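You operate a simulated robot arm through the tools that you are given. There is no shell and no other tool.

You run a simulated robot arm. Do the job below in one go: nothing can be reset, and whatever is moved stays where it is left.

TASK
Mix a green sample: two pumps of blue dye, two of yellow.
Fine: in the beaker; stir it even with the white stick; stick back in its holder, lid on, slide in the middle, no scent.

The check looks at the end state, three seconds after you hand in, the way a careful person would. Anything else that was tipped, shoved, dropped, spilled or broken makes it a failure. A push-on lid holds only when it is set on centred and level and pressed home; a screw cap is set on level and turned clockwise until tight.

THE ROBOT
A 6-joint arm with a two-finger parallel gripper, fixed in place. Base frame: the origin is at the foot of the arm, x ahead of it, y to its left, z up; the work surface is at about z = 0.86. Lengths are in m, angles in degrees, forces in N, time in s.
With the tool pointing down near the work surface it reaches from about 0.24 to 0.64 m from the base axis. Its first joint turns from -66.0 to 66.0 degrees. Payload 2.7 kg.
Tool frame: the origin (TCP) lies between the finger pads and is the grasp point; the fingertips stand 0.023 m ahead of it; z points along the fingers, y is the line along which they close. The gripper opens to 0.094 m. The fingers are 0.038 m wide and 0.01 m thick; the gripper's body (0.054 by 0.096 m) begins 0.039 m behind the TCP.
Orientation is that of the tool frame in the base frame, as a unit quaternion [x, y, z, w]. With the fingers straight down and closing along the base's y, the tool's x points along the base's -x, its y along +y and its z along -z.

THE INTERFACE
- The arm moves only by the tool move_arm. Its argument "moves" is a list that holds one entry, the list of rows, each a list of 6 numbers: the shift along the tool's x, y, z in m, then the turn, a rotation vector about the tool's x, y, z in degrees. In form: [[[x, y, z, ax, ay, az], ...]]. A call has 1 to 20 rows; each row shifts and turns the commanded pose from where the row before left it, along the tool's axes as they then stand. "grip" is the closure in counts, from 0 (fully open) to 255 (shut), set as the call begins (left out, the last holds). Rows are played at 5 a second. More than 0.05 m and 8.6 degrees between two rows, or a gripper value outside its range, and nothing of the call is played. Where a pose cannot be reached the arm comes as near as it can. A force on the tool above 40 N (or 10 N above the force at the start of the call, whichever is more), or a blocked arm, ends the call early, and 0.2 s more pass. The fingers move at their own pace (about 0.045 m/s each) and stop on an object; they squeeze with about 25 N. The grip force told is the motor's: it shows also when the fingers shut on nothing. Time passes only in rows, and 0.2 s behind the last, so rows that do not move let the fingers close. It gives the time, the measured TCP pose, the force on the tool (base axes), the opening and the grip force at its end, in the units of the frame above (readings bear some noise), with the torque about the TCP (base axes, N m) and any sound that the robot's microphone picked up.
- Cameras (640 x 400 px; columns grow to the right, rows downward): "scene" is fixed at [0.07, -0.4244, 1.4286]; the picture's right is [0.83, -0.55, 0.00], its down [-0.18, -0.28, -0.94] and it looks along [0.52, 0.79, -0.33] (base axes); focal length 372 px, centre (320, 200). "wrist" rides on the gripper at [0.086, 0.016, -0.074] in the tool frame; the picture's right is [-0.18, 0.98, 0.00], its down [-0.58, -0.11, -0.81] and it looks along [-0.79, -0.15, 0.59] (tool axes); focal length 243 px, centre (320, 200). There is no depth. A picture from a camera that has moved, and an enlarged one, comes with that camera's place and axes in the base frame and with its lens.
- capture(camera): a new picture of that camera. It takes no simulated time.
- inspect(camera, box): a new picture of the part [left, top, right, bottom] of that camera's present view, enlarged. It takes no simulated time.
- job_done(): hands the job in; it is judged then, once.

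Places have to be worked out from the pictures, the camera data and where the tool is seen. Open the gripper and draw the arm clear of the work before you hand the job in, unless the task says otherwise.

The tools are called after "Request:" by a JSON object that holds its "op" and its "data". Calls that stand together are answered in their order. move_arm: Moves the arm, as the interface text tells. Its arguments: {"type":"object","properties":{"moves":{"type":"array","items":{"type":"array","items":{"type":"array","items":{"type":"number"}}}},"grip":{"type":"number"}},"required":["moves"]} The other tools are called the same way: capture (camera) takes a picture; inspect (camera, box) takes an enlarged picture of a part of a camera's view; job_done () hands the job in.

At the start:

```text
time: 0.0
eef_pos: [0.3107, 0.1023, 1.3178]
orientation: [0.001, 1.0, 0.0, -0.001]
wrist_force: [0.1, 0.3, -0.5]
wrist_torque: [-0.02, -0.02, -0.03]
opening: 0.0938
grip_force: 0.0
```

scene: 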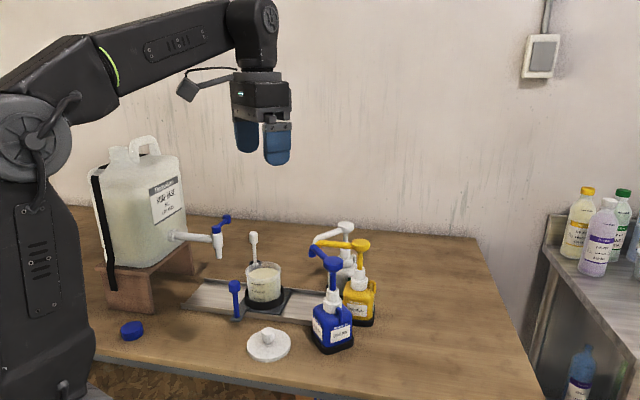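
wrist: 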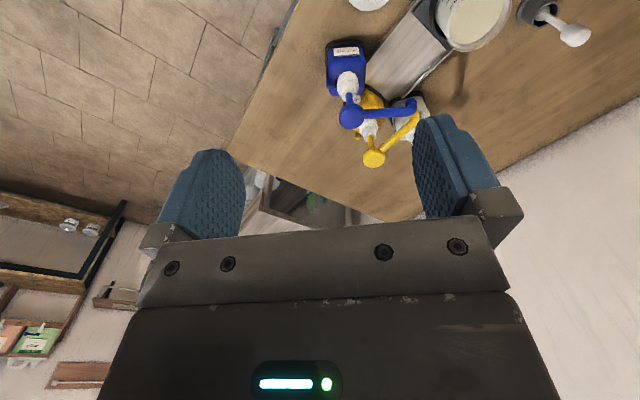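

I start by looking closer at the bench before moving anything.

Request:
{"op": "inspect", "data": {"camera": "scene", "box": [180, 200, 400, 370]}}

Request:
{"op": "inspect", "data": {"camera": "scene", "box": [80, 120, 300, 370]}}

Request:
{"op": "inspect", "data": {"camera": "wrist", "box": [300, 0, 620, 200]}}

```text
2.35 times, centred on (290, 285) of scene
camera zoom: at [0.07, -0.4244, 1.4286], right [0.83, -0.55, 0.0], down [-0.18, -0.28, -0.94], along [0.52, 0.79, -0.33], focal length 875 px, centre (391, 0)
```

zoom: 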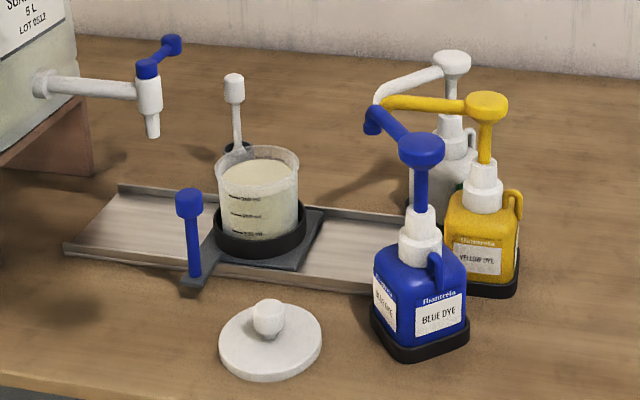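

```text
1.60 times, centred on (190, 245) of scene
camera zoom: at [0.07, -0.4244, 1.4286], right [0.83, -0.55, 0.0], down [-0.18, -0.28, -0.94], along [0.52, 0.79, -0.33], focal length 595 px, centre (528, 128)
```

zoom: 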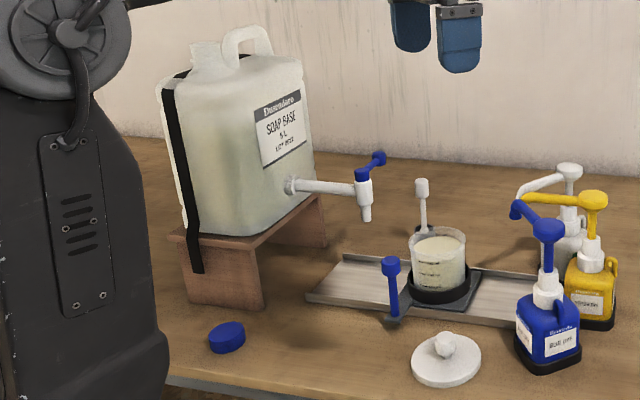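

```text
2.00 times, centred on (460, 100) of wrist
camera zoom: at [0.2233, 0.1194, 1.3928], right [0.18, 0.98, 0.0], down [0.58, -0.11, 0.81], along [0.79, -0.15, -0.59], focal length 485 px, centre (40, 400)
```

zoom: 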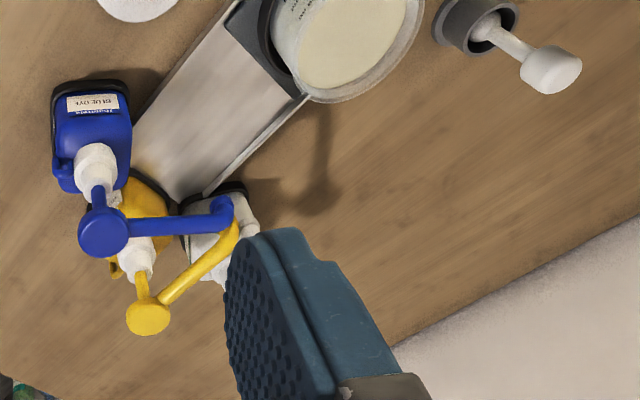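

From the two views I place the beaker near (0.396, 0.323), the blue pump near (0.46, 0.12), yellow near (0.565, 0.156) and the stick near (0.42, 0.44). I move a little closer, staying high, to get better wrist views.

Request:
{"op": "move_arm", "data": {"moves": [[[0.0, 0.035, 0.02, 0, 0, 0], [0.0, 0.035, 0.02, 0, 0, 0], [0.0, 0.035, 0.02, 0, 0, 0], [0.0, 0.035, 0.02, 0, 0, 0], [0, 0, 0, 0, 0, 0]]], "grip": 0}}

Request:
{"op": "capture", "data": {"camera": "wrist"}}

Request:
{"op": "capture", "data": {"camera": "scene"}}

```text
time: 1.2
eef_pos: [0.3081, 0.2421, 1.2375]
orientation: [0.0, 1.0, 0.0, 0.0]
wrist_force: [-0.7, -1.0, -0.7]
wrist_torque: [0.0, 0.01, 0.01]
opening: 0.0942
grip_force: 0.1
```

```text
taken
camera wrist: at [0.2219, 0.2585, 1.3112], right [0.18, 0.98, 0.0], down [0.58, -0.11, 0.81], along [0.79, -0.15, -0.59], focal length 243 px, centre (320, 200)
```

wrist: 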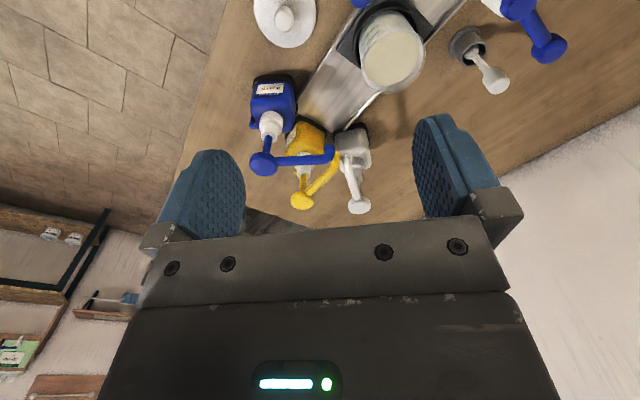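

```text
taken
```

scene: 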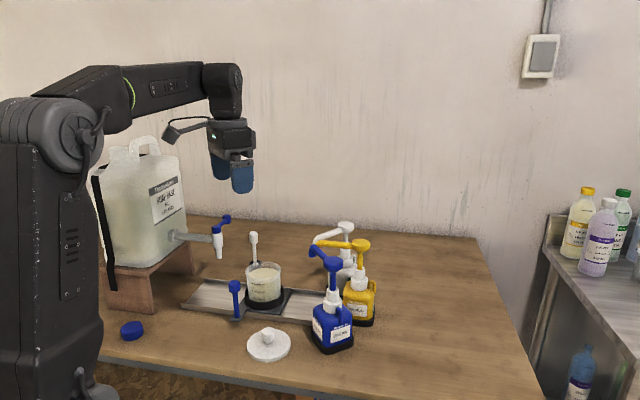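

The wrist now sees most of the station. I enlarge the upper part for details of the rail, nozzles and stick.

Request:
{"op": "inspect", "data": {"camera": "wrist", "box": [230, 0, 430, 125]}}

Request:
{"op": "inspect", "data": {"camera": "wrist", "box": [230, 100, 390, 220]}}

Request:
{"op": "inspect", "data": {"camera": "wrist", "box": [420, 0, 580, 110]}}

```text
3.20 times, centred on (330, 62) of wrist
camera zoom: at [0.2219, 0.2585, 1.3112], right [0.18, 0.98, 0.0], down [0.58, -0.11, 0.81], along [0.79, -0.15, -0.59], focal length 776 px, centre (288, 640)
```

zoom: 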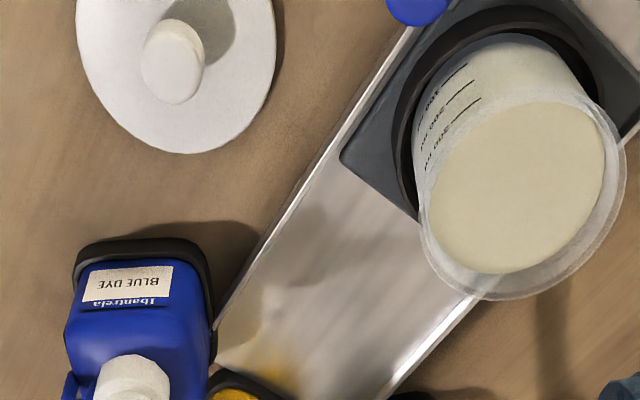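

```text
3.33 times, centred on (310, 160) of wrist
camera zoom: at [0.2219, 0.2585, 1.3112], right [0.18, 0.98, 0.0], down [0.58, -0.11, 0.81], along [0.79, -0.15, -0.59], focal length 809 px, centre (353, 333)
```

zoom: 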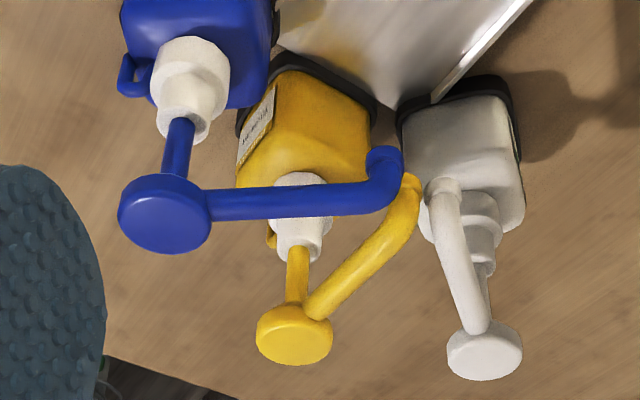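

```text
3.64 times, centred on (500, 55) of wrist
camera zoom: at [0.2219, 0.2585, 1.3112], right [0.18, 0.98, 0.0], down [0.58, -0.11, 0.81], along [0.79, -0.15, -0.59], focal length 882 px, centre (-334, 727)
```

zoom: 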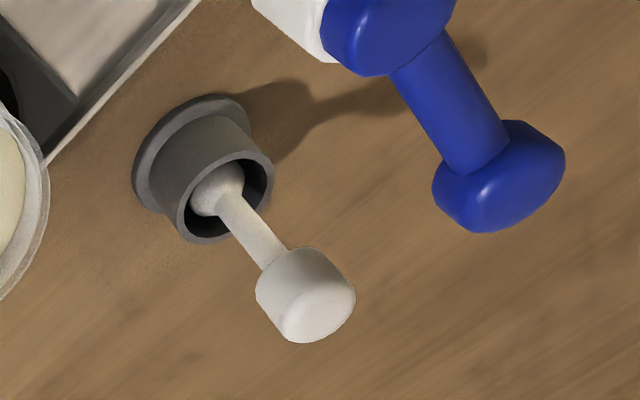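

Nozzle tips converge near (0.483, 0.238) at z≈1.03, about 0.125 m along the rail from the beaker. I turn the tool 45° so its closing line runs along the rail, keeping the height.

Request:
{"op": "move_arm", "data": {"moves": [[[0, 0, 0, 0, 0, -7.5], [0, 0, 0, 0, 0, -7.5], [0, 0, 0, 0, 0, -7.5], [0, 0, 0, 0, 0, -7.5], [0, 0, 0, 0, 0, -7.5], [0, 0, 0, 0, 0, -7.5], [0, 0, 0, 0, 0, 0]]]}}

Request:
{"op": "capture", "data": {"camera": "wrist"}}

```text
time: 2.8
eef_pos: [0.3097, 0.2434, 1.2387]
orientation: [-0.383, 0.924, 0.0, 0.0]
wrist_force: [0.4, -0.2, 0.4]
wrist_torque: [0.01, -0.01, -0.02]
opening: 0.094
grip_force: 0.0
```

```text
taken
camera wrist: at [0.2372, 0.1938, 1.3127], right [-0.57, 0.82, 0.0], down [0.49, 0.33, 0.81], along [0.66, 0.46, -0.59], focal length 243 px, centre (320, 200)
```

wrist: 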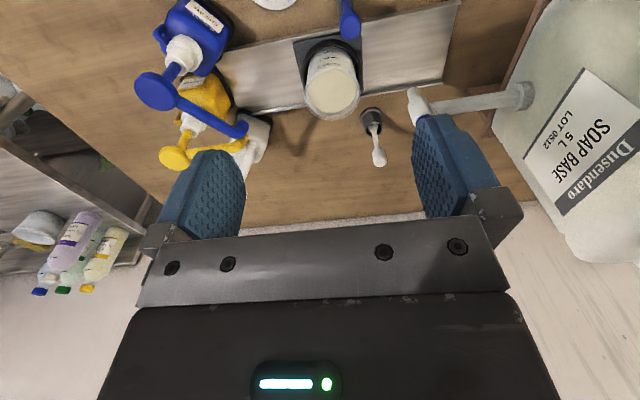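

I back the tool toward the base a little so the whole rail, handle and lid come into the wrist view.

Request:
{"op": "move_arm", "data": {"moves": [[[0.04, 0, 0.0, 0, 0, 0], [0.04, 0, 0.0, 0, 0, 0], [0, 0, 0, 0, 0, 0]]]}}

Request:
{"op": "capture", "data": {"camera": "wrist"}}

Request:
{"op": "inspect", "data": {"camera": "wrist", "box": [220, 0, 480, 160]}}

```text
time: 3.6
eef_pos: [0.2542, 0.1857, 1.2377]
orientation: [-0.383, 0.924, 0.0, 0.001]
wrist_force: [0.9, 0.2, 0.8]
wrist_torque: [0.03, 0.01, 0.01]
opening: 0.0941
grip_force: 0.1
```

```text
taken
camera wrist: at [0.1807, 0.1367, 1.3123], right [-0.56, 0.83, 0.0], down [0.49, 0.33, 0.81], along [0.67, 0.46, -0.59], focal length 243 px, centre (320, 200)
```

wrist: 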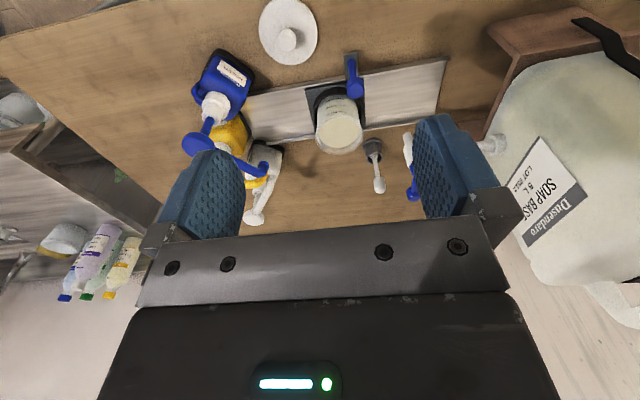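

```text
2.46 times, centred on (350, 80) of wrist
camera zoom: at [0.1807, 0.1367, 1.3123], right [-0.56, 0.83, 0.0], down [0.49, 0.33, 0.81], along [0.67, 0.46, -0.59], focal length 597 px, centre (246, 495)
```

zoom: 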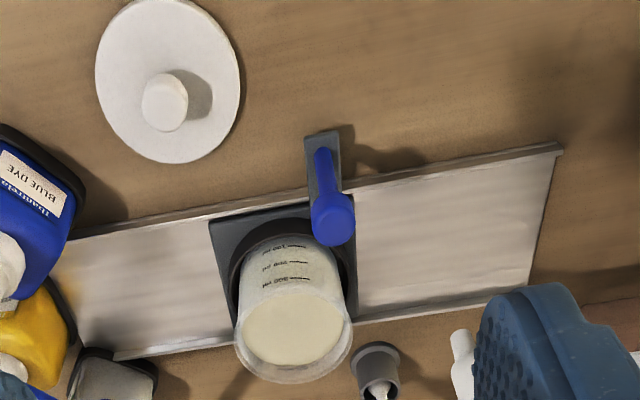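

Rail runs along about (0.707, -0.707); the handle knob is near (0.315, 0.30) with its top near z 0.955, and the tap is near (0.31, 0.385). I approach above the handle at a safe height with a half-open gripper and re-check.

Request:
{"op": "move_arm", "data": {"moves": [[[-0.025, 0.008, 0.028, 0, 0, 0], [-0.025, 0.008, 0.028, 0, 0, 0], [-0.025, 0.008, 0.028, 0, 0, 0], [-0.025, 0.008, 0.028, 0, 0, 0], [-0.025, 0.007, 0.028, 0, 0, 0], [0, 0, 0, 0, 0, 0]]], "grip": 90}}

Request:
{"op": "capture", "data": {"camera": "wrist"}}

Request:
{"op": "capture", "data": {"camera": "scene"}}

```text
time: 5.0
eef_pos: [0.3159, 0.3031, 1.0972]
orientation: [-0.382, 0.924, 0.0, 0.001]
wrist_force: [-0.8, 0.4, 0.3]
wrist_torque: [0.02, 0.0, -0.01]
opening: 0.0608
grip_force: 0.1
```

```text
taken
camera wrist: at [0.2426, 0.2531, 1.1718], right [-0.56, 0.83, 0.0], down [0.49, 0.33, 0.81], along [0.67, 0.46, -0.59], focal length 243 px, centre (320, 200)
```

wrist: 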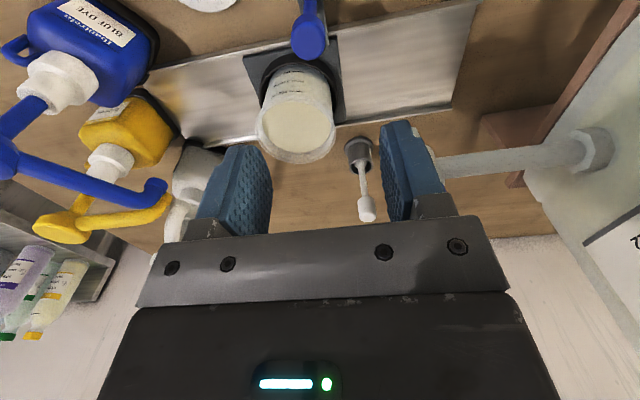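

```text
taken
```

scene: 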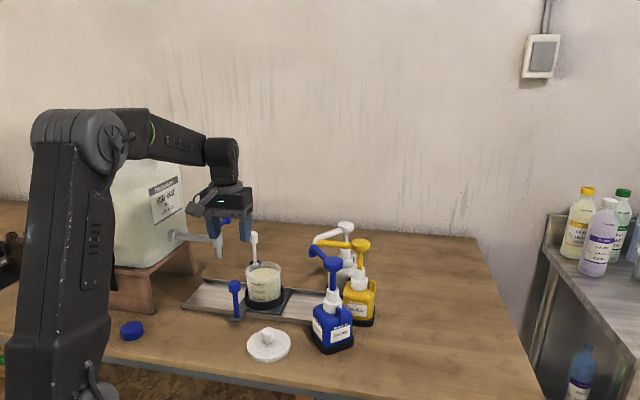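

The knob projects about 13 mm toward the robot and 5 mm along −tool‑y of the TCP. I shift accordingly and go down to z≈1.03, still above the knob.

Request:
{"op": "move_arm", "data": {"moves": [[[0.013, -0.005, 0.02, 0, 0, 0], [0, 0, 0.025, 0, 0, 0], [0, 0, 0.02, 0, 0, 0], [0, 0, 0, 0, 0, 0]]]}}

Request:
{"op": "capture", "data": {"camera": "wrist"}}

Request:
{"op": "inspect", "data": {"camera": "scene", "box": [160, 180, 320, 330]}}

```text
time: 6.0
eef_pos: [0.3079, 0.2909, 1.0327]
orientation: [-0.383, 0.924, 0.001, 0.0]
wrist_force: [0.1, -0.6, -0.5]
wrist_torque: [-0.01, -0.02, -0.01]
opening: 0.0607
grip_force: 0.0
```

```text
taken
camera wrist: at [0.236, 0.2414, 1.107], right [-0.56, 0.83, 0.0], down [0.49, 0.33, 0.81], along [0.67, 0.46, -0.59], focal length 243 px, centre (320, 200)
```

wrist: 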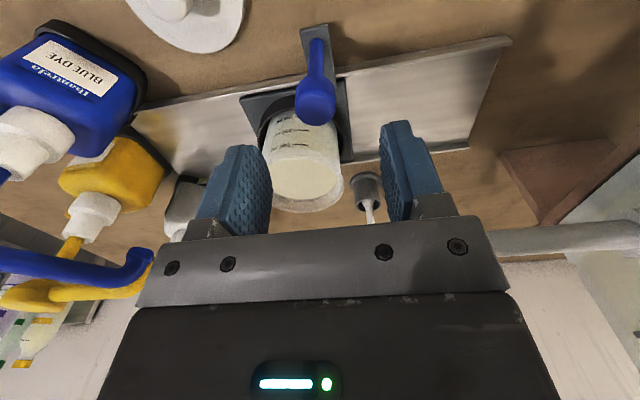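

```text
2.67 times, centred on (240, 255) of scene
camera zoom: at [0.07, -0.4244, 1.4286], right [0.83, -0.55, 0.0], down [-0.18, -0.28, -0.94], along [0.52, 0.79, -0.33], focal length 992 px, centre (533, 53)
```

zoom: 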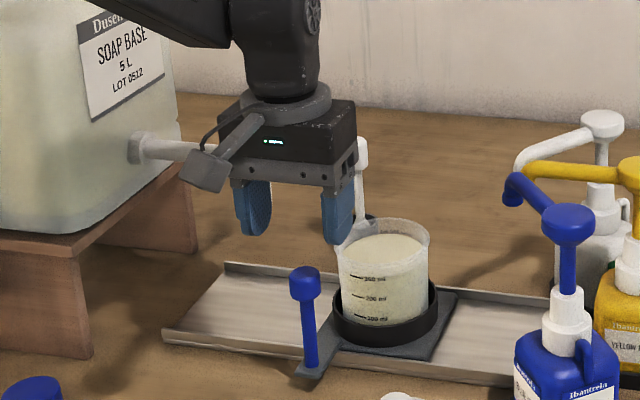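

The two wrist views put the knob top at (0.310, 0.290, 0.965), almost exactly under the TCP. I go down around the knob, then close.

Request:
{"op": "move_arm", "data": {"moves": [[[-0.001, -0.002, 0.03, 0, 0, 0], [0, 0, 0.03, 0, 0, 0], [0, 0, 0.018, 0, 0, 0], [0, 0, 0, 0, 0, 0]]]}}

Request:
{"op": "capture", "data": {"camera": "wrist"}}

Request:
{"op": "inspect", "data": {"camera": "scene", "box": [160, 180, 320, 330]}}

```text
time: 7.0
eef_pos: [0.3101, 0.2902, 0.9546]
orientation: [-0.383, 0.924, 0.0, 0.001]
wrist_force: [0.6, 0.3, -0.6]
wrist_torque: [-0.02, 0.01, 0.04]
opening: 0.0609
grip_force: 0.1
```

```text
taken
camera wrist: at [0.2378, 0.2405, 1.0286], right [-0.56, 0.83, 0.0], down [0.49, 0.33, 0.81], along [0.67, 0.46, -0.59], focal length 243 px, centre (320, 200)
```

wrist: 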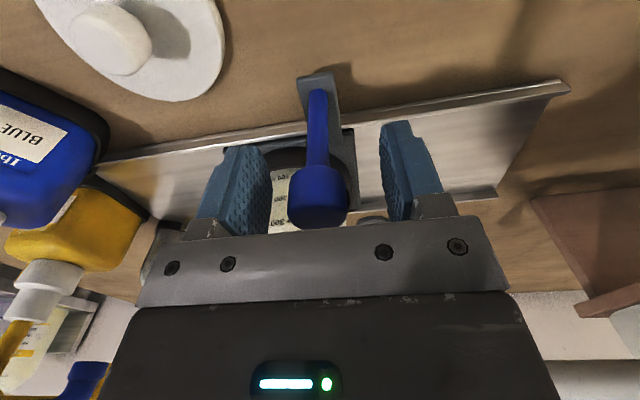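

```text
2.67 times, centred on (240, 255) of scene
camera zoom: at [0.07, -0.4244, 1.4286], right [0.83, -0.55, 0.0], down [-0.18, -0.28, -0.94], along [0.52, 0.79, -0.33], focal length 992 px, centre (533, 53)
```

zoom: 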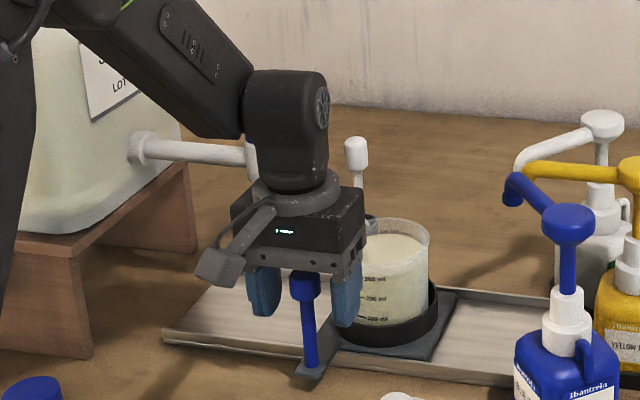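

The knob sits centred between the pads. I close on it and let the fingers settle.

Request:
{"op": "move_arm", "data": {"moves": [[[0, 0, 0, 0, 0, 0], [0, 0, 0, 0, 0, 0], [0, 0, 0, 0, 0, 0], [0, 0, 0, 0, 0, 0]]], "grip": 255}}

Request:
{"op": "inspect", "data": {"camera": "scene", "box": [160, 180, 400, 330]}}

```text
time: 8.0
eef_pos: [0.3107, 0.29, 0.9543]
orientation: [-0.383, 0.924, 0.001, 0.0]
wrist_force: [1.1, -0.7, -1.5]
wrist_torque: [-0.13, -0.24, -0.1]
opening: 0.0257
grip_force: 45.0
```

```text
2.67 times, centred on (280, 255) of scene
camera zoom: at [0.07, -0.4244, 1.4286], right [0.83, -0.55, 0.0], down [-0.18, -0.28, -0.94], along [0.52, 0.79, -0.33], focal length 992 px, centre (427, 53)
```

zoom: 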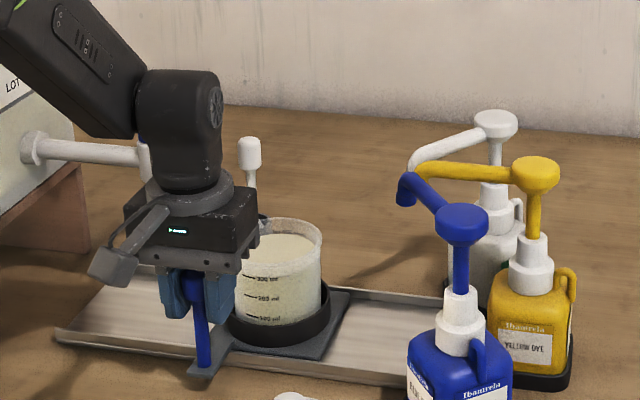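

Gripped at 25.7 mm. I slide the carriage slowly along −tool‑y toward the pumps, first 30 mm, watching the side force for the rail's true direction.

Request:
{"op": "move_arm", "data": {"moves": [[[0, -0.003, 0, 0, 0, 0], [0, -0.006, 0, 0, 0, 0], [0, -0.007, 0, 0, 0, 0], [0, -0.007, 0, 0, 0, 0], [0, -0.005, 0, 0, 0, 0], [0, -0.002, 0, 0, 0, 0], [0, 0, 0, 0, 0, 0]]]}}

Request:
{"op": "inspect", "data": {"camera": "scene", "box": [160, 180, 400, 330]}}

```text
time: 9.6
eef_pos: [0.3317, 0.2692, 0.9547]
orientation: [-0.382, 0.924, 0.0, -0.001]
wrist_force: [9.9, 10.4, -31.9]
wrist_torque: [-0.21, -0.29, 0.0]
opening: 0.0258
grip_force: 45.2
```

```text
2.67 times, centred on (280, 255) of scene
camera zoom: at [0.0706, -0.4238, 1.4287], right [0.83, -0.55, 0.0], down [-0.18, -0.28, -0.94], along [0.52, 0.79, -0.33], focal length 992 px, centre (427, 53)
```

zoom: 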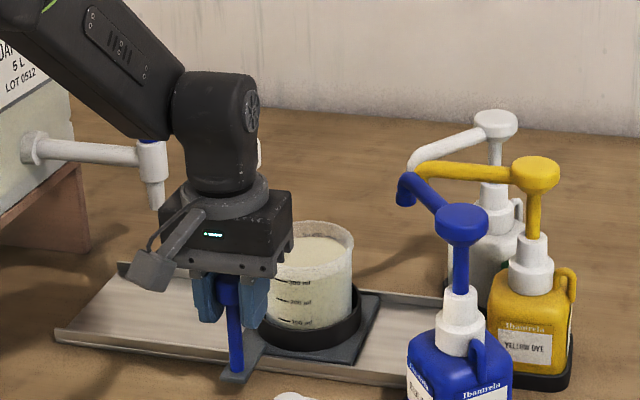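

The carriage follows, but the tool now carries about 14 N along the rail's normal and −32 N in z, so I'm pulling slightly up and toward the robot. I ease the tool down and outward a fraction of a millimetre and re-read.

Request:
{"op": "move_arm", "data": {"moves": [[[-0.0003, 0, 0.0005, 0, 0, 0], [0, 0, 0, 0, 0, 0]]]}}

```text
time: 10.2
eef_pos: [0.3328, 0.2678, 0.955]
orientation: [-0.383, 0.924, 0.0, 0.0]
wrist_force: [2.5, 2.9, -18.5]
wrist_torque: [-0.13, -0.21, 0.0]
opening: 0.0256
grip_force: 44.9
```

That relieved it as expected (~30 N per mm). I add the remaining correction and continue along the rail with a small trend correction per row.

Request:
{"op": "move_arm", "data": {"moves": [[[-0.0001, 0, 0.0006, 0, 0, 0], [-0.0001, -0.005, 0.0001, 0, 0, 0], [-0.0001, -0.006, 0.0001, 0, 0, 0], [-0.0001, -0.006, 0.0002, 0, 0, 0], [0, -0.003, 0, 0, 0, 0], [0, 0, 0, 0, 0, 0]]]}}

```text
time: 11.6
eef_pos: [0.3461, 0.2543, 0.9547]
orientation: [-0.382, 0.924, 0.0, 0.0]
wrist_force: [-6.2, -7.0, 5.7]
wrist_torque: [-0.92, 0.59, -0.05]
opening: 0.0258
grip_force: 44.9
```

Now slightly over-corrected (−9 N normal). I give back 0.25 mm and slide on another 20 mm without trend correction.

Request:
{"op": "move_arm", "data": {"moves": [[[0.00025, 0, 0.0, 0, 0, 0], [0, -0.005, 0.0, 0, 0, 0], [0, -0.006, 0.0, 0, 0, 0], [0, -0.006, 0.0, 0, 0, 0], [0, -0.003, 0, 0, 0, 0], [0, 0, 0, 0, 0, 0]]]}}

Request:
{"op": "inspect", "data": {"camera": "scene", "box": [180, 180, 420, 330]}}

Request:
{"op": "capture", "data": {"camera": "wrist"}}

```text
time: 13.0
eef_pos: [0.3599, 0.2408, 0.9546]
orientation: [-0.383, 0.924, 0.0, 0.001]
wrist_force: [-12.8, -12.9, 20.5]
wrist_torque: [0.39, -0.01, 0.07]
opening: 0.0257
grip_force: 45.2
```

```text
2.67 times, centred on (300, 255) of scene
camera zoom: at [0.0693, -0.4249, 1.4284], right [0.83, -0.55, 0.0], down [-0.18, -0.28, -0.94], along [0.52, 0.79, -0.33], focal length 992 px, centre (373, 53)
```

zoom: 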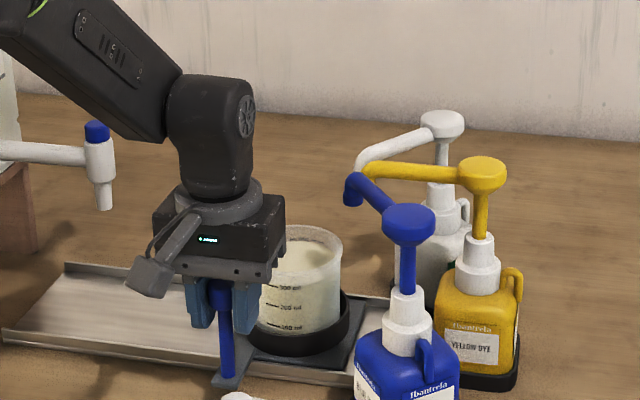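

```text
taken
camera wrist: at [0.2874, 0.1906, 1.029], right [-0.56, 0.83, 0.0], down [0.49, 0.33, 0.81], along [0.67, 0.46, -0.59], focal length 243 px, centre (320, 200)
```

wrist: 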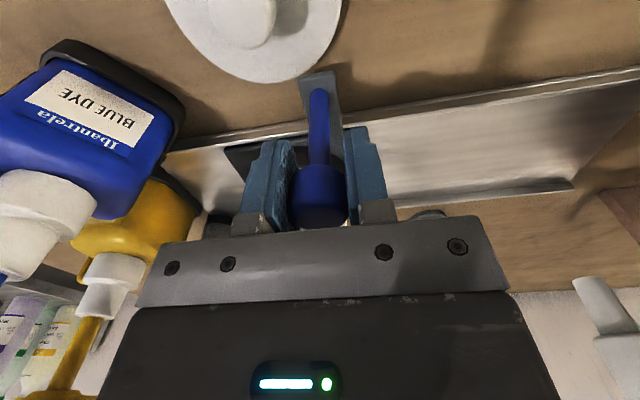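

Travel so far is 69.6 mm exactly along (0.707, −0.707), but the rigid grip builds side loads. I loosen the fingers to a loose cage (~33 mm) around the knob and push it on with the trailing finger.

Request:
{"op": "move_arm", "data": {"moves": [[[0, 0, 0, 0, 0, 0], [0, 0, 0, 0, 0, 0], [0, -0.004, 0.0, 0, 0, 0], [0, -0.006, 0.0, 0, 0, 0], [0, -0.006, 0.0, 0, 0, 0], [0, -0.004, 0, 0, 0, 0], [0, 0, 0, 0, 0, 0]]], "grip": 165}}

Request:
{"op": "inspect", "data": {"camera": "scene", "box": [180, 180, 420, 330]}}

```text
time: 14.6
eef_pos: [0.3749, 0.2264, 0.9549]
orientation: [-0.383, 0.924, 0.0, 0.001]
wrist_force: [-0.8, 0.5, -0.2]
wrist_torque: [-0.02, 0.0, -0.03]
opening: 0.0335
grip_force: 0.1
```

```text
2.67 times, centred on (300, 255) of scene
camera zoom: at [0.07, -0.4244, 1.4286], right [0.83, -0.55, 0.0], down [-0.18, -0.28, -0.94], along [0.52, 0.79, -0.33], focal length 992 px, centre (373, 53)
```

zoom: 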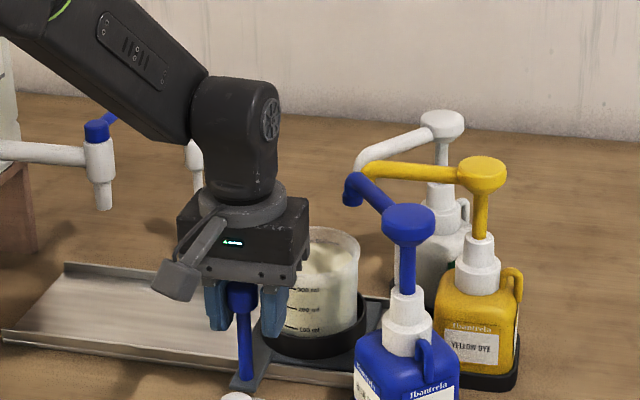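

Now it slides with practically no load. I push on slowly another 30 mm, watching for the end stop.

Request:
{"op": "move_arm", "data": {"moves": [[[0, -0.004, 0.0, 0, 0, 0], [0, -0.006, 0.0, 0, 0, 0], [0, -0.006, 0.0, 0, 0, 0], [0, -0.006, 0, 0, 0, 0], [0, -0.005, 0, 0, 0, 0], [0, -0.003, 0, 0, 0, 0], [0, 0, 0, 0, 0, 0]]]}}

Request:
{"op": "inspect", "data": {"camera": "scene", "box": [180, 180, 420, 330]}}

Request:
{"op": "capture", "data": {"camera": "wrist"}}

```text
time: 16.2
eef_pos: [0.3955, 0.2055, 0.9548]
orientation: [-0.382, 0.924, 0.0, 0.0]
wrist_force: [-3.9, 2.5, 1.3]
wrist_torque: [-0.06, -0.01, 0.04]
opening: 0.0352
grip_force: 1.8
```

```text
2.67 times, centred on (300, 255) of scene
camera zoom: at [0.0699, -0.4243, 1.4286], right [0.83, -0.55, 0.0], down [-0.18, -0.28, -0.94], along [0.52, 0.79, -0.33], focal length 992 px, centre (373, 53)
```

zoom: 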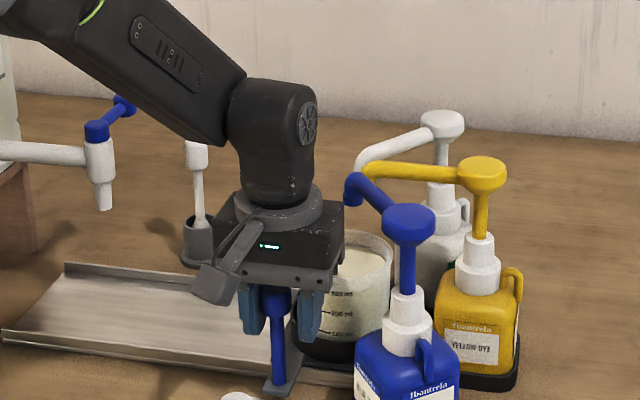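

```text
taken
camera wrist: at [0.323, 0.1554, 1.0289], right [-0.56, 0.83, 0.0], down [0.49, 0.33, 0.81], along [0.67, 0.46, -0.59], focal length 243 px, centre (320, 200)
```

wrist: 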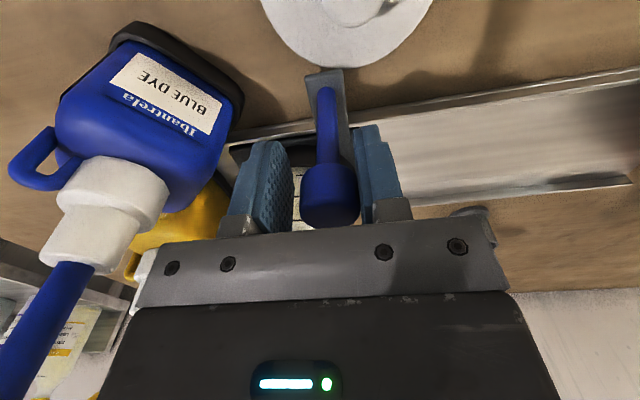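

A 4.5 N counterforce and a slightly widened grip suggest the stop is reached. I check by nudging 3 mm more.

Request:
{"op": "move_arm", "data": {"moves": [[[0, -0.0015, 0.0, 0, 0, 0], [0, -0.0015, 0.0, 0, 0, 0], [0, 0, 0, 0, 0, 0]]]}}

Request:
{"op": "inspect", "data": {"camera": "scene", "box": [260, 200, 400, 330]}}

```text
time: 17.0
eef_pos: [0.3974, 0.2032, 0.9542]
orientation: [-0.383, 0.924, 0.001, 0.001]
wrist_force: [-12.1, 10.3, 5.7]
wrist_torque: [-0.18, -0.01, -0.02]
opening: 0.0403
grip_force: 8.3
```

```text
3.08 times, centred on (330, 265) of scene
camera zoom: at [0.0696, -0.4241, 1.4287], right [0.83, -0.55, 0.0], down [-0.18, -0.28, -0.94], along [0.52, 0.79, -0.33], focal length 1144 px, centre (289, 0)
```

zoom: 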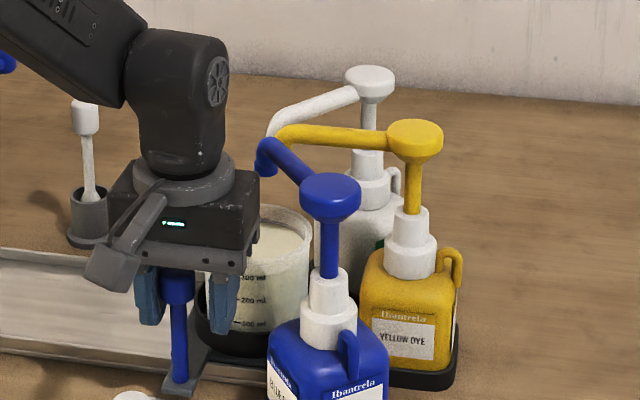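

The stop is confirmed (16 N, fingers being pushed apart), so the beaker is at the dye end, near (0.476, 0.243). I back off the pressure, open, and rise while drifting toward the robot, away from the blue spout.

Request:
{"op": "move_arm", "data": {"moves": [[[0, 0.004, 0.0, 0, 0, 0], [0, 0.002, 0.0, 0, 0, 0], [0, 0, 0, 0, 0, 0], [0.005, 0, 0, 0, 0, 0], [0.01, 0, -0.02, 0, 0, 0], [0.01, 0, -0.04, 0, 0, 0], [0.0, 0, -0.045, 0, 0, 0], [0.0, 0, -0.045, 0, 0, 0], [0, 0, 0, 0, 0, 0]]], "grip": 110}}

Request:
{"op": "capture", "data": {"camera": "wrist"}}

Request:
{"op": "inspect", "data": {"camera": "scene", "box": [220, 200, 400, 350]}}

```text
time: 19.0
eef_pos: [0.3782, 0.1887, 1.1037]
orientation: [-0.383, 0.924, 0.0, 0.0]
wrist_force: [-0.1, -0.6, -0.5]
wrist_torque: [-0.03, 0.01, 0.0]
opening: 0.0534
grip_force: 0.0
```

```text
taken
camera wrist: at [0.3048, 0.139, 1.1785], right [-0.56, 0.83, 0.0], down [0.49, 0.33, 0.81], along [0.67, 0.46, -0.59], focal length 243 px, centre (320, 200)
```

wrist: 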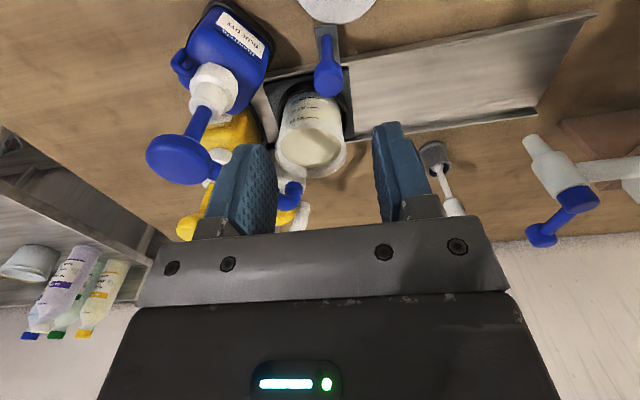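

```text
2.67 times, centred on (310, 275) of scene
camera zoom: at [0.07, -0.4244, 1.4286], right [0.83, -0.55, 0.0], down [-0.18, -0.28, -0.94], along [0.52, 0.79, -0.33], focal length 992 px, centre (347, 0)
```

zoom: 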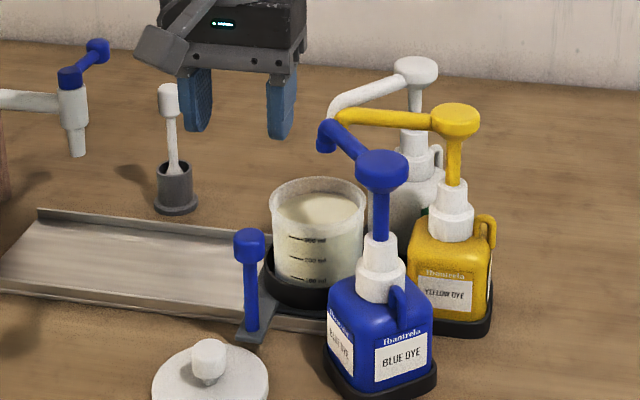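

The nozzles now stand over the beaker. I triangulate the blue head at about (0.458, 0.127), top z≈1.056, and yellow at (0.563, 0.163). I shut the fingers, rise a little and move above the blue head to verify.

Request:
{"op": "move_arm", "data": {"moves": [[[0, 0, -0.02, 0, 0, 0], [-0.003, -0.025, 0, 0, 0, 0], [-0.003, -0.025, 0, 0, 0, 0], [-0.003, -0.025, 0, 0, 0, 0], [-0.004, -0.025, 0, 0, 0, 0], [0, 0, 0, 0, 0, 0], [0, 0, 0, 0, 0, 0]]], "grip": 255}}

Request:
{"op": "capture", "data": {"camera": "wrist"}}

Request:
{"op": "inspect", "data": {"camera": "scene", "box": [240, 180, 420, 330]}}

```text
time: 20.6
eef_pos: [0.4578, 0.1261, 1.1228]
orientation: [-0.382, 0.924, 0.0, 0.0]
wrist_force: [-0.5, 0.3, -0.2]
wrist_torque: [0.04, 0.0, 0.01]
opening: 0.0
grip_force: 25.1
```

```text
taken
camera wrist: at [0.3851, 0.0765, 1.1978], right [-0.56, 0.83, 0.0], down [0.49, 0.33, 0.81], along [0.67, 0.46, -0.59], focal length 243 px, centre (320, 200)
```

wrist: 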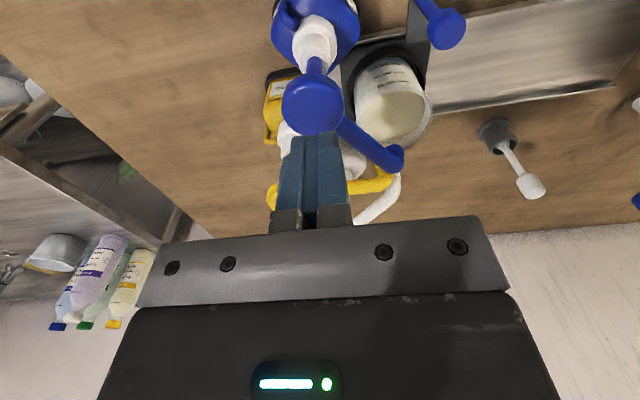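

```text
2.67 times, centred on (330, 255) of scene
camera zoom: at [0.07, -0.4244, 1.4286], right [0.83, -0.55, 0.0], down [-0.18, -0.28, -0.94], along [0.52, 0.79, -0.33], focal length 992 px, centre (293, 53)
```

zoom: 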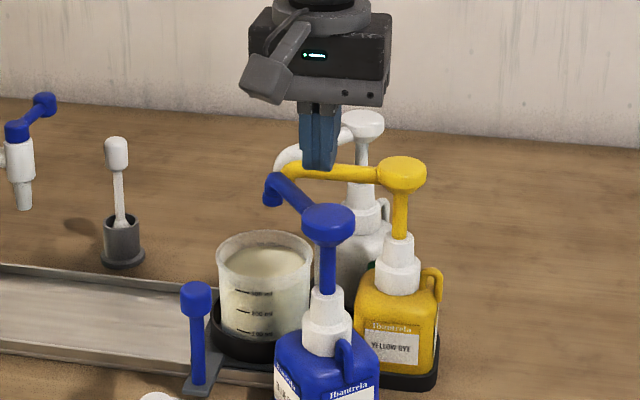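

The blue head lies under the closed fingertips within ~5 mm along −tool‑y. I correct by 4 mm and descend to just above it.

Request:
{"op": "move_arm", "data": {"moves": [[[-0.001, -0.0045, 0.01, 0, 0, 0], [0, 0, 0.015, 0, 0, 0], [0, 0, 0.01, 0, 0, 0], [0, 0, 0, 0, 0, 0]]]}}

Request:
{"op": "capture", "data": {"camera": "wrist"}}

Request:
{"op": "inspect", "data": {"camera": "scene", "box": [270, 200, 400, 330]}}

```text
time: 21.6
eef_pos: [0.4622, 0.1239, 1.0897]
orientation: [-0.382, 0.924, 0.0, 0.0]
wrist_force: [0.2, -0.3, 0.8]
wrist_torque: [0.0, 0.06, 0.0]
opening: 0.0
grip_force: 24.4
```

```text
taken
camera wrist: at [0.3879, 0.0754, 1.1634], right [-0.56, 0.83, 0.0], down [0.49, 0.33, 0.81], along [0.67, 0.46, -0.59], focal length 243 px, centre (320, 200)
```

wrist: 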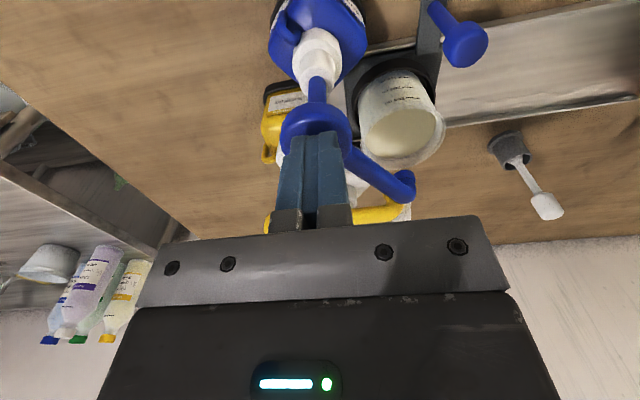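

```text
3.08 times, centred on (335, 265) of scene
camera zoom: at [0.07, -0.4244, 1.4286], right [0.83, -0.55, 0.0], down [-0.18, -0.28, -0.94], along [0.52, 0.79, -0.33], focal length 1144 px, centre (274, 0)
```

zoom: 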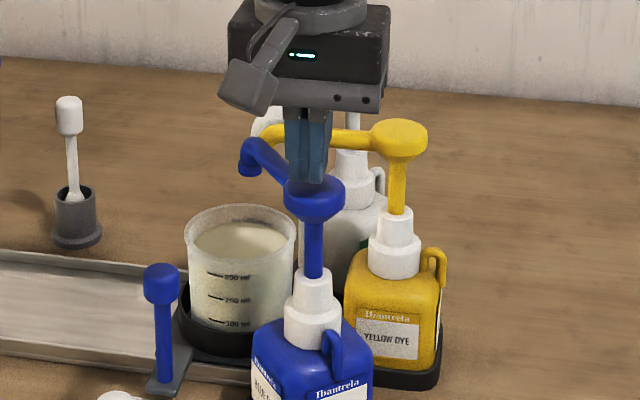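

Alignment looks good, with about 1 cm gap left. I lower in small steps to find contact and feel the spring.

Request:
{"op": "move_arm", "data": {"moves": [[[0, 0, 0.004, 0, 0, 0], [0, 0, 0.004, 0, 0, 0], [0, 0, 0.004, 0, 0, 0], [0, 0, 0.004, 0, 0, 0], [0, 0, 0, 0, 0, 0]]]}}

Request:
{"op": "inspect", "data": {"camera": "scene", "box": [270, 200, 400, 330]}}

```text
time: 22.8
eef_pos: [0.4599, 0.1247, 1.0738]
orientation: [-0.382, 0.924, 0.0, 0.001]
wrist_force: [1.8, -0.9, 2.9]
wrist_torque: [-0.04, 0.0, 0.0]
opening: 0.0001
grip_force: 24.6
```

```text
3.08 times, centred on (335, 265) of scene
camera zoom: at [0.07, -0.4244, 1.4286], right [0.83, -0.55, 0.0], down [-0.18, -0.28, -0.94], along [0.52, 0.79, -0.33], focal length 1144 px, centre (274, 0)
```

zoom: 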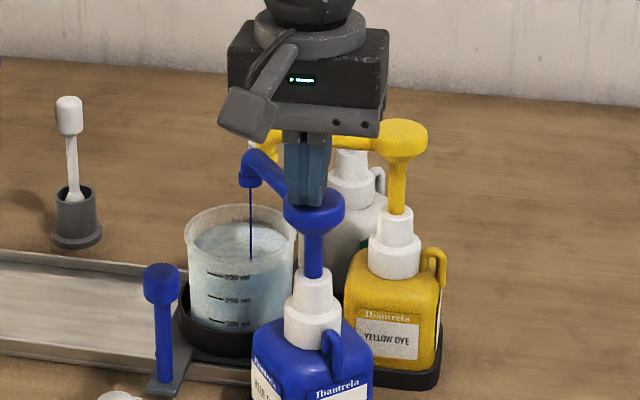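

The blue stream falls into the beaker. I continue the same stroke smoothly to its bottom stop.

Request:
{"op": "move_arm", "data": {"moves": [[[0, 0, 0.004, 0, 0, 0], [0, 0, 0.004, 0, 0, 0], [0, 0, 0.003, 0, 0, 0], [0, 0, 0, 0, 0, 0]]]}}

Request:
{"op": "inspect", "data": {"camera": "scene", "box": [270, 200, 400, 330]}}

```text
time: 23.8
eef_pos: [0.4604, 0.1257, 1.0607]
orientation: [-0.383, 0.924, 0.0, -0.001]
wrist_force: [1.1, -2.0, 5.1]
wrist_torque: [-0.04, -0.06, -0.04]
opening: 0.0
grip_force: 25.1
```

```text
3.08 times, centred on (335, 265) of scene
camera zoom: at [0.0699, -0.4245, 1.4285], right [0.83, -0.55, 0.0], down [-0.18, -0.28, -0.94], along [0.52, 0.79, -0.33], focal length 1144 px, centre (274, 0)
```

zoom: 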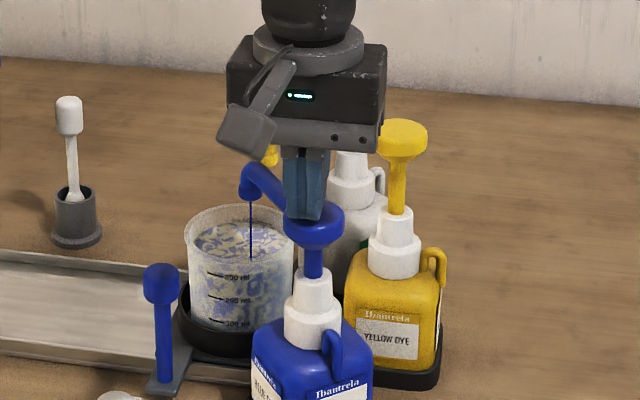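

Force is only 5 N and stem remains visible above the collar, so the stroke isn't finished. I keep pressing.

Request:
{"op": "move_arm", "data": {"moves": [[[0, 0, 0.004, 0, 0, 0], [0, 0, 0.004, 0, 0, 0], [0, 0, 0.002, 0, 0, 0], [0, 0, 0, 0, 0, 0]]]}}

Request:
{"op": "inspect", "data": {"camera": "scene", "box": [270, 200, 400, 330]}}

```text
time: 24.8
eef_pos: [0.46, 0.1261, 1.052]
orientation: [-0.382, 0.924, 0.0, 0.001]
wrist_force: [0.8, 4.0, 6.6]
wrist_torque: [0.0, 0.06, -0.05]
opening: 0.0003
grip_force: 25.0
```

```text
3.08 times, centred on (335, 265) of scene
camera zoom: at [0.0699, -0.4243, 1.4286], right [0.83, -0.55, 0.0], down [-0.18, -0.28, -0.94], along [0.52, 0.79, -0.33], focal length 1144 px, centre (274, 0)
```

zoom: 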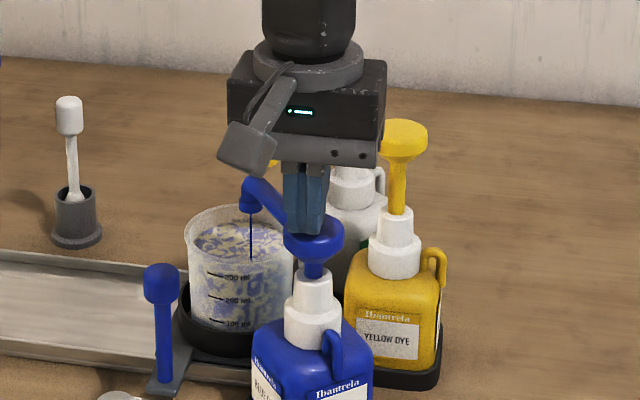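

Still only 6.6 N with a bit of stem left; I press on in smaller steps to the stop.

Request:
{"op": "move_arm", "data": {"moves": [[[0, 0, 0.003, 0, 0, 0], [0, 0, 0.003, 0, 0, 0], [0, 0, 0.002, 0, 0, 0], [0, 0, 0, 0, 0, 0]]]}}

Request:
{"op": "inspect", "data": {"camera": "scene", "box": [270, 200, 400, 330]}}

```text
time: 25.8
eef_pos: [0.4593, 0.1251, 1.0433]
orientation: [-0.383, 0.924, 0.0, 0.0]
wrist_force: [-3.5, 1.5, 7.1]
wrist_torque: [0.07, 0.07, 0.03]
opening: 0.0
grip_force: 25.1
```

```text
3.08 times, centred on (335, 265) of scene
camera zoom: at [0.0697, -0.4243, 1.4286], right [0.83, -0.55, 0.0], down [-0.18, -0.28, -0.94], along [0.52, 0.79, -0.33], focal length 1144 px, centre (274, 0)
```

zoom: 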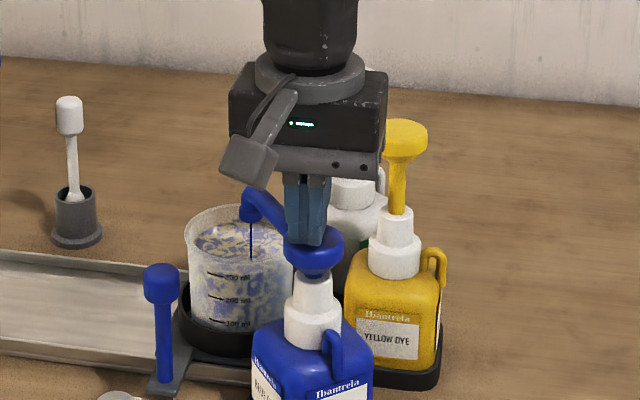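

The head is nearly down on its collar. A last few millimetres to feel the stop.

Request:
{"op": "move_arm", "data": {"moves": [[[0, 0, 0.002, 0, 0, 0], [0, 0, 0.002, 0, 0, 0], [0, 0, 0.001, 0, 0, 0], [0, 0, 0, 0, 0, 0]]]}}

Request:
{"op": "inspect", "data": {"camera": "scene", "box": [270, 200, 400, 330]}}

```text
time: 26.8
eef_pos: [0.4596, 0.1246, 1.0411]
orientation: [-0.382, 0.924, -0.001, 0.003]
wrist_force: [-7.2, -1.3, 30.0]
wrist_torque: [-0.22, 0.29, -0.08]
opening: 0.0001
grip_force: 24.8
```

```text
3.08 times, centred on (335, 265) of scene
camera zoom: at [0.0693, -0.4245, 1.4286], right [0.83, -0.55, 0.0], down [-0.18, -0.28, -0.94], along [0.52, 0.79, -0.33], focal length 1144 px, centre (274, 0)
```

zoom: 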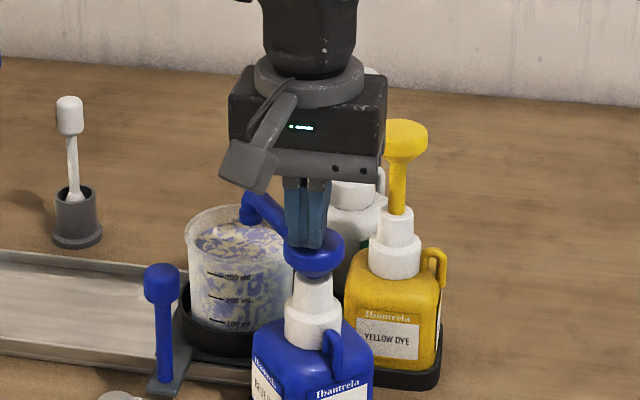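

The stop is felt at TCP z≈1.041 (30 N) and the stream ended: one full blue pump. I rise fully off the head so it returns.

Request:
{"op": "move_arm", "data": {"moves": [[[0, 0, -0.005, 0, 0, 0], [0, 0, -0.01, 0, 0, 0], [0, 0, -0.01, 0, 0, 0], [0, 0, -0.01, 0, 0, 0], [0, 0, -0.01, 0, 0, 0], [0, 0, -0.01, 0, 0, 0], [0, 0, 0, 0, 0, 0], [0, 0, 0, 0, 0, 0]]]}}

Request:
{"op": "inspect", "data": {"camera": "scene", "box": [270, 200, 400, 330]}}

```text
time: 28.6
eef_pos: [0.46, 0.1264, 1.0943]
orientation: [-0.382, 0.924, 0.0, 0.0]
wrist_force: [-0.3, 0.9, 0.3]
wrist_torque: [0.01, -0.02, 0.02]
opening: 0.0
grip_force: 25.4
```

```text
3.08 times, centred on (335, 265) of scene
camera zoom: at [0.07, -0.4244, 1.4286], right [0.83, -0.55, 0.0], down [-0.18, -0.28, -0.94], along [0.52, 0.79, -0.33], focal length 1144 px, centre (274, 0)
```

zoom: 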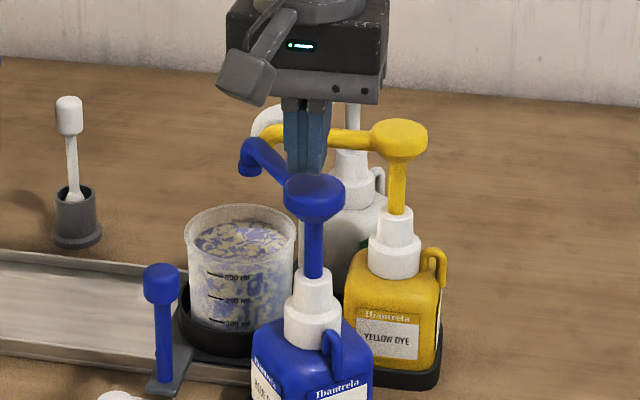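

The head is back up and the fingers are clear. Now the second blue stroke in one smooth press to the same depth.

Request:
{"op": "move_arm", "data": {"moves": [[[0, 0, 0.005, 0, 0, 0], [0, 0, 0.005, 0, 0, 0], [0, 0, 0.005, 0, 0, 0], [0, 0, 0.005, 0, 0, 0], [0, 0, 0.005, 0, 0, 0], [0, 0, 0.005, 0, 0, 0], [0, 0, 0.005, 0, 0, 0], [0, 0, 0.005, 0, 0, 0], [0, 0, 0.005, 0, 0, 0], [0, 0, 0.004, 0, 0, 0], [0, 0, 0.003, 0, 0, 0], [0, 0, 0.0025, 0, 0, 0], [0, 0, 0, 0, 0, 0]]]}}

Request:
{"op": "inspect", "data": {"camera": "scene", "box": [270, 200, 400, 330]}}

```text
time: 31.4
eef_pos: [0.4588, 0.1238, 1.0421]
orientation: [-0.383, 0.924, 0.0, 0.002]
wrist_force: [-8.2, 0.1, 25.3]
wrist_torque: [-0.09, 0.3, -0.04]
opening: 0.0
grip_force: 25.0
```

```text
3.08 times, centred on (335, 265) of scene
camera zoom: at [0.0693, -0.4244, 1.4286], right [0.83, -0.55, 0.0], down [-0.18, -0.28, -0.94], along [0.52, 0.79, -0.33], focal length 1144 px, centre (274, 0)
```

zoom: 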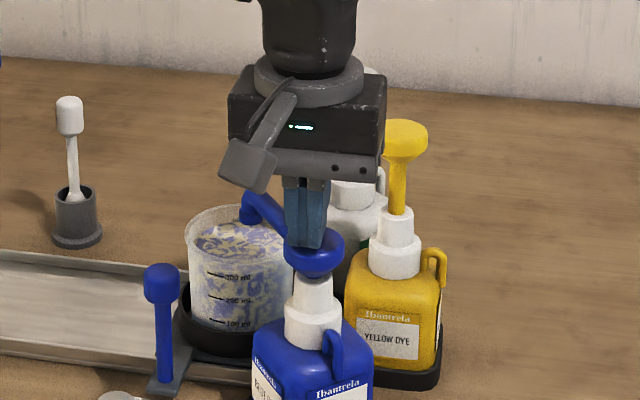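

Second blue stroke hit its stop (25 N). I rise clear and travel high to above the yellow head.

Request:
{"op": "move_arm", "data": {"moves": [[[0, 0, -0.005, 0, 0, 0], [0, 0, -0.01, 0, 0, 0], [0, 0, -0.01, 0, 0, 0], [0, 0, -0.015, 0, 0, 0], [0, 0, -0.02, 0, 0, 0], [0, 0, -0.025, 0, 0, 0], [0, 0, 0, 0, 0, 0], [-0.025, -0.012, 0, 0, 0, 0], [-0.025, -0.012, 0, 0, 0, 0], [-0.025, -0.012, 0, 0, 0, 0], [-0.024, -0.011, 0, 0, 0, 0], [0, 0, 0, 0, 0, 0], [0, 0, 0, 0, 0, 0]]]}}

Request:
{"op": "capture", "data": {"camera": "wrist"}}

Request:
{"op": "inspect", "data": {"camera": "scene", "box": [270, 180, 420, 330]}}

```text
time: 34.2
eef_pos: [0.5642, 0.1613, 1.1238]
orientation: [-0.383, 0.924, 0.0, 0.0]
wrist_force: [0.3, -0.3, 0.0]
wrist_torque: [0.01, 0.01, -0.01]
opening: 0.0
grip_force: 24.8
```

```text
taken
camera wrist: at [0.4918, 0.1121, 1.1991], right [-0.56, 0.83, 0.0], down [0.49, 0.33, 0.81], along [0.67, 0.46, -0.59], focal length 243 px, centre (320, 200)
```

wrist: 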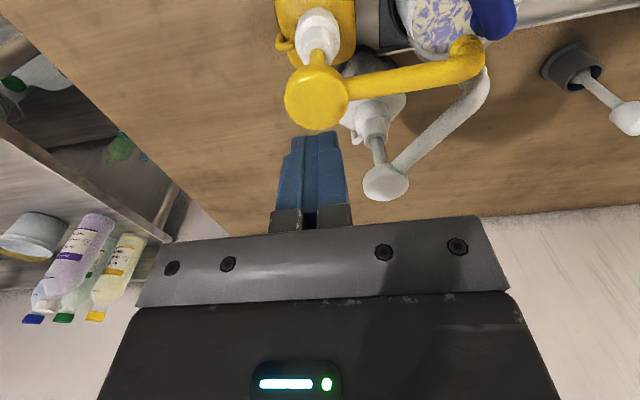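

```text
2.67 times, centred on (345, 255) of scene
camera zoom: at [0.07, -0.4244, 1.4286], right [0.83, -0.55, 0.0], down [-0.18, -0.28, -0.94], along [0.52, 0.79, -0.33], focal length 992 px, centre (253, 53)
```

zoom: 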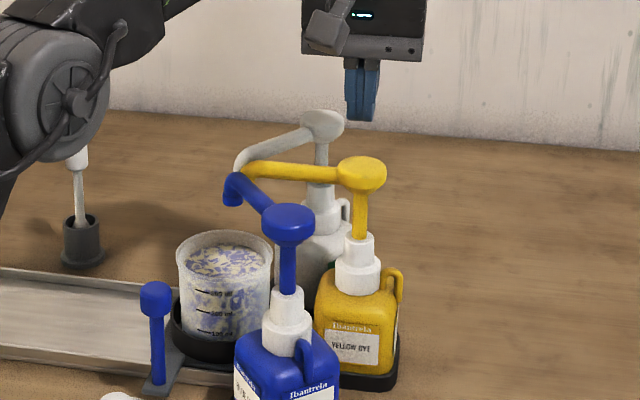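

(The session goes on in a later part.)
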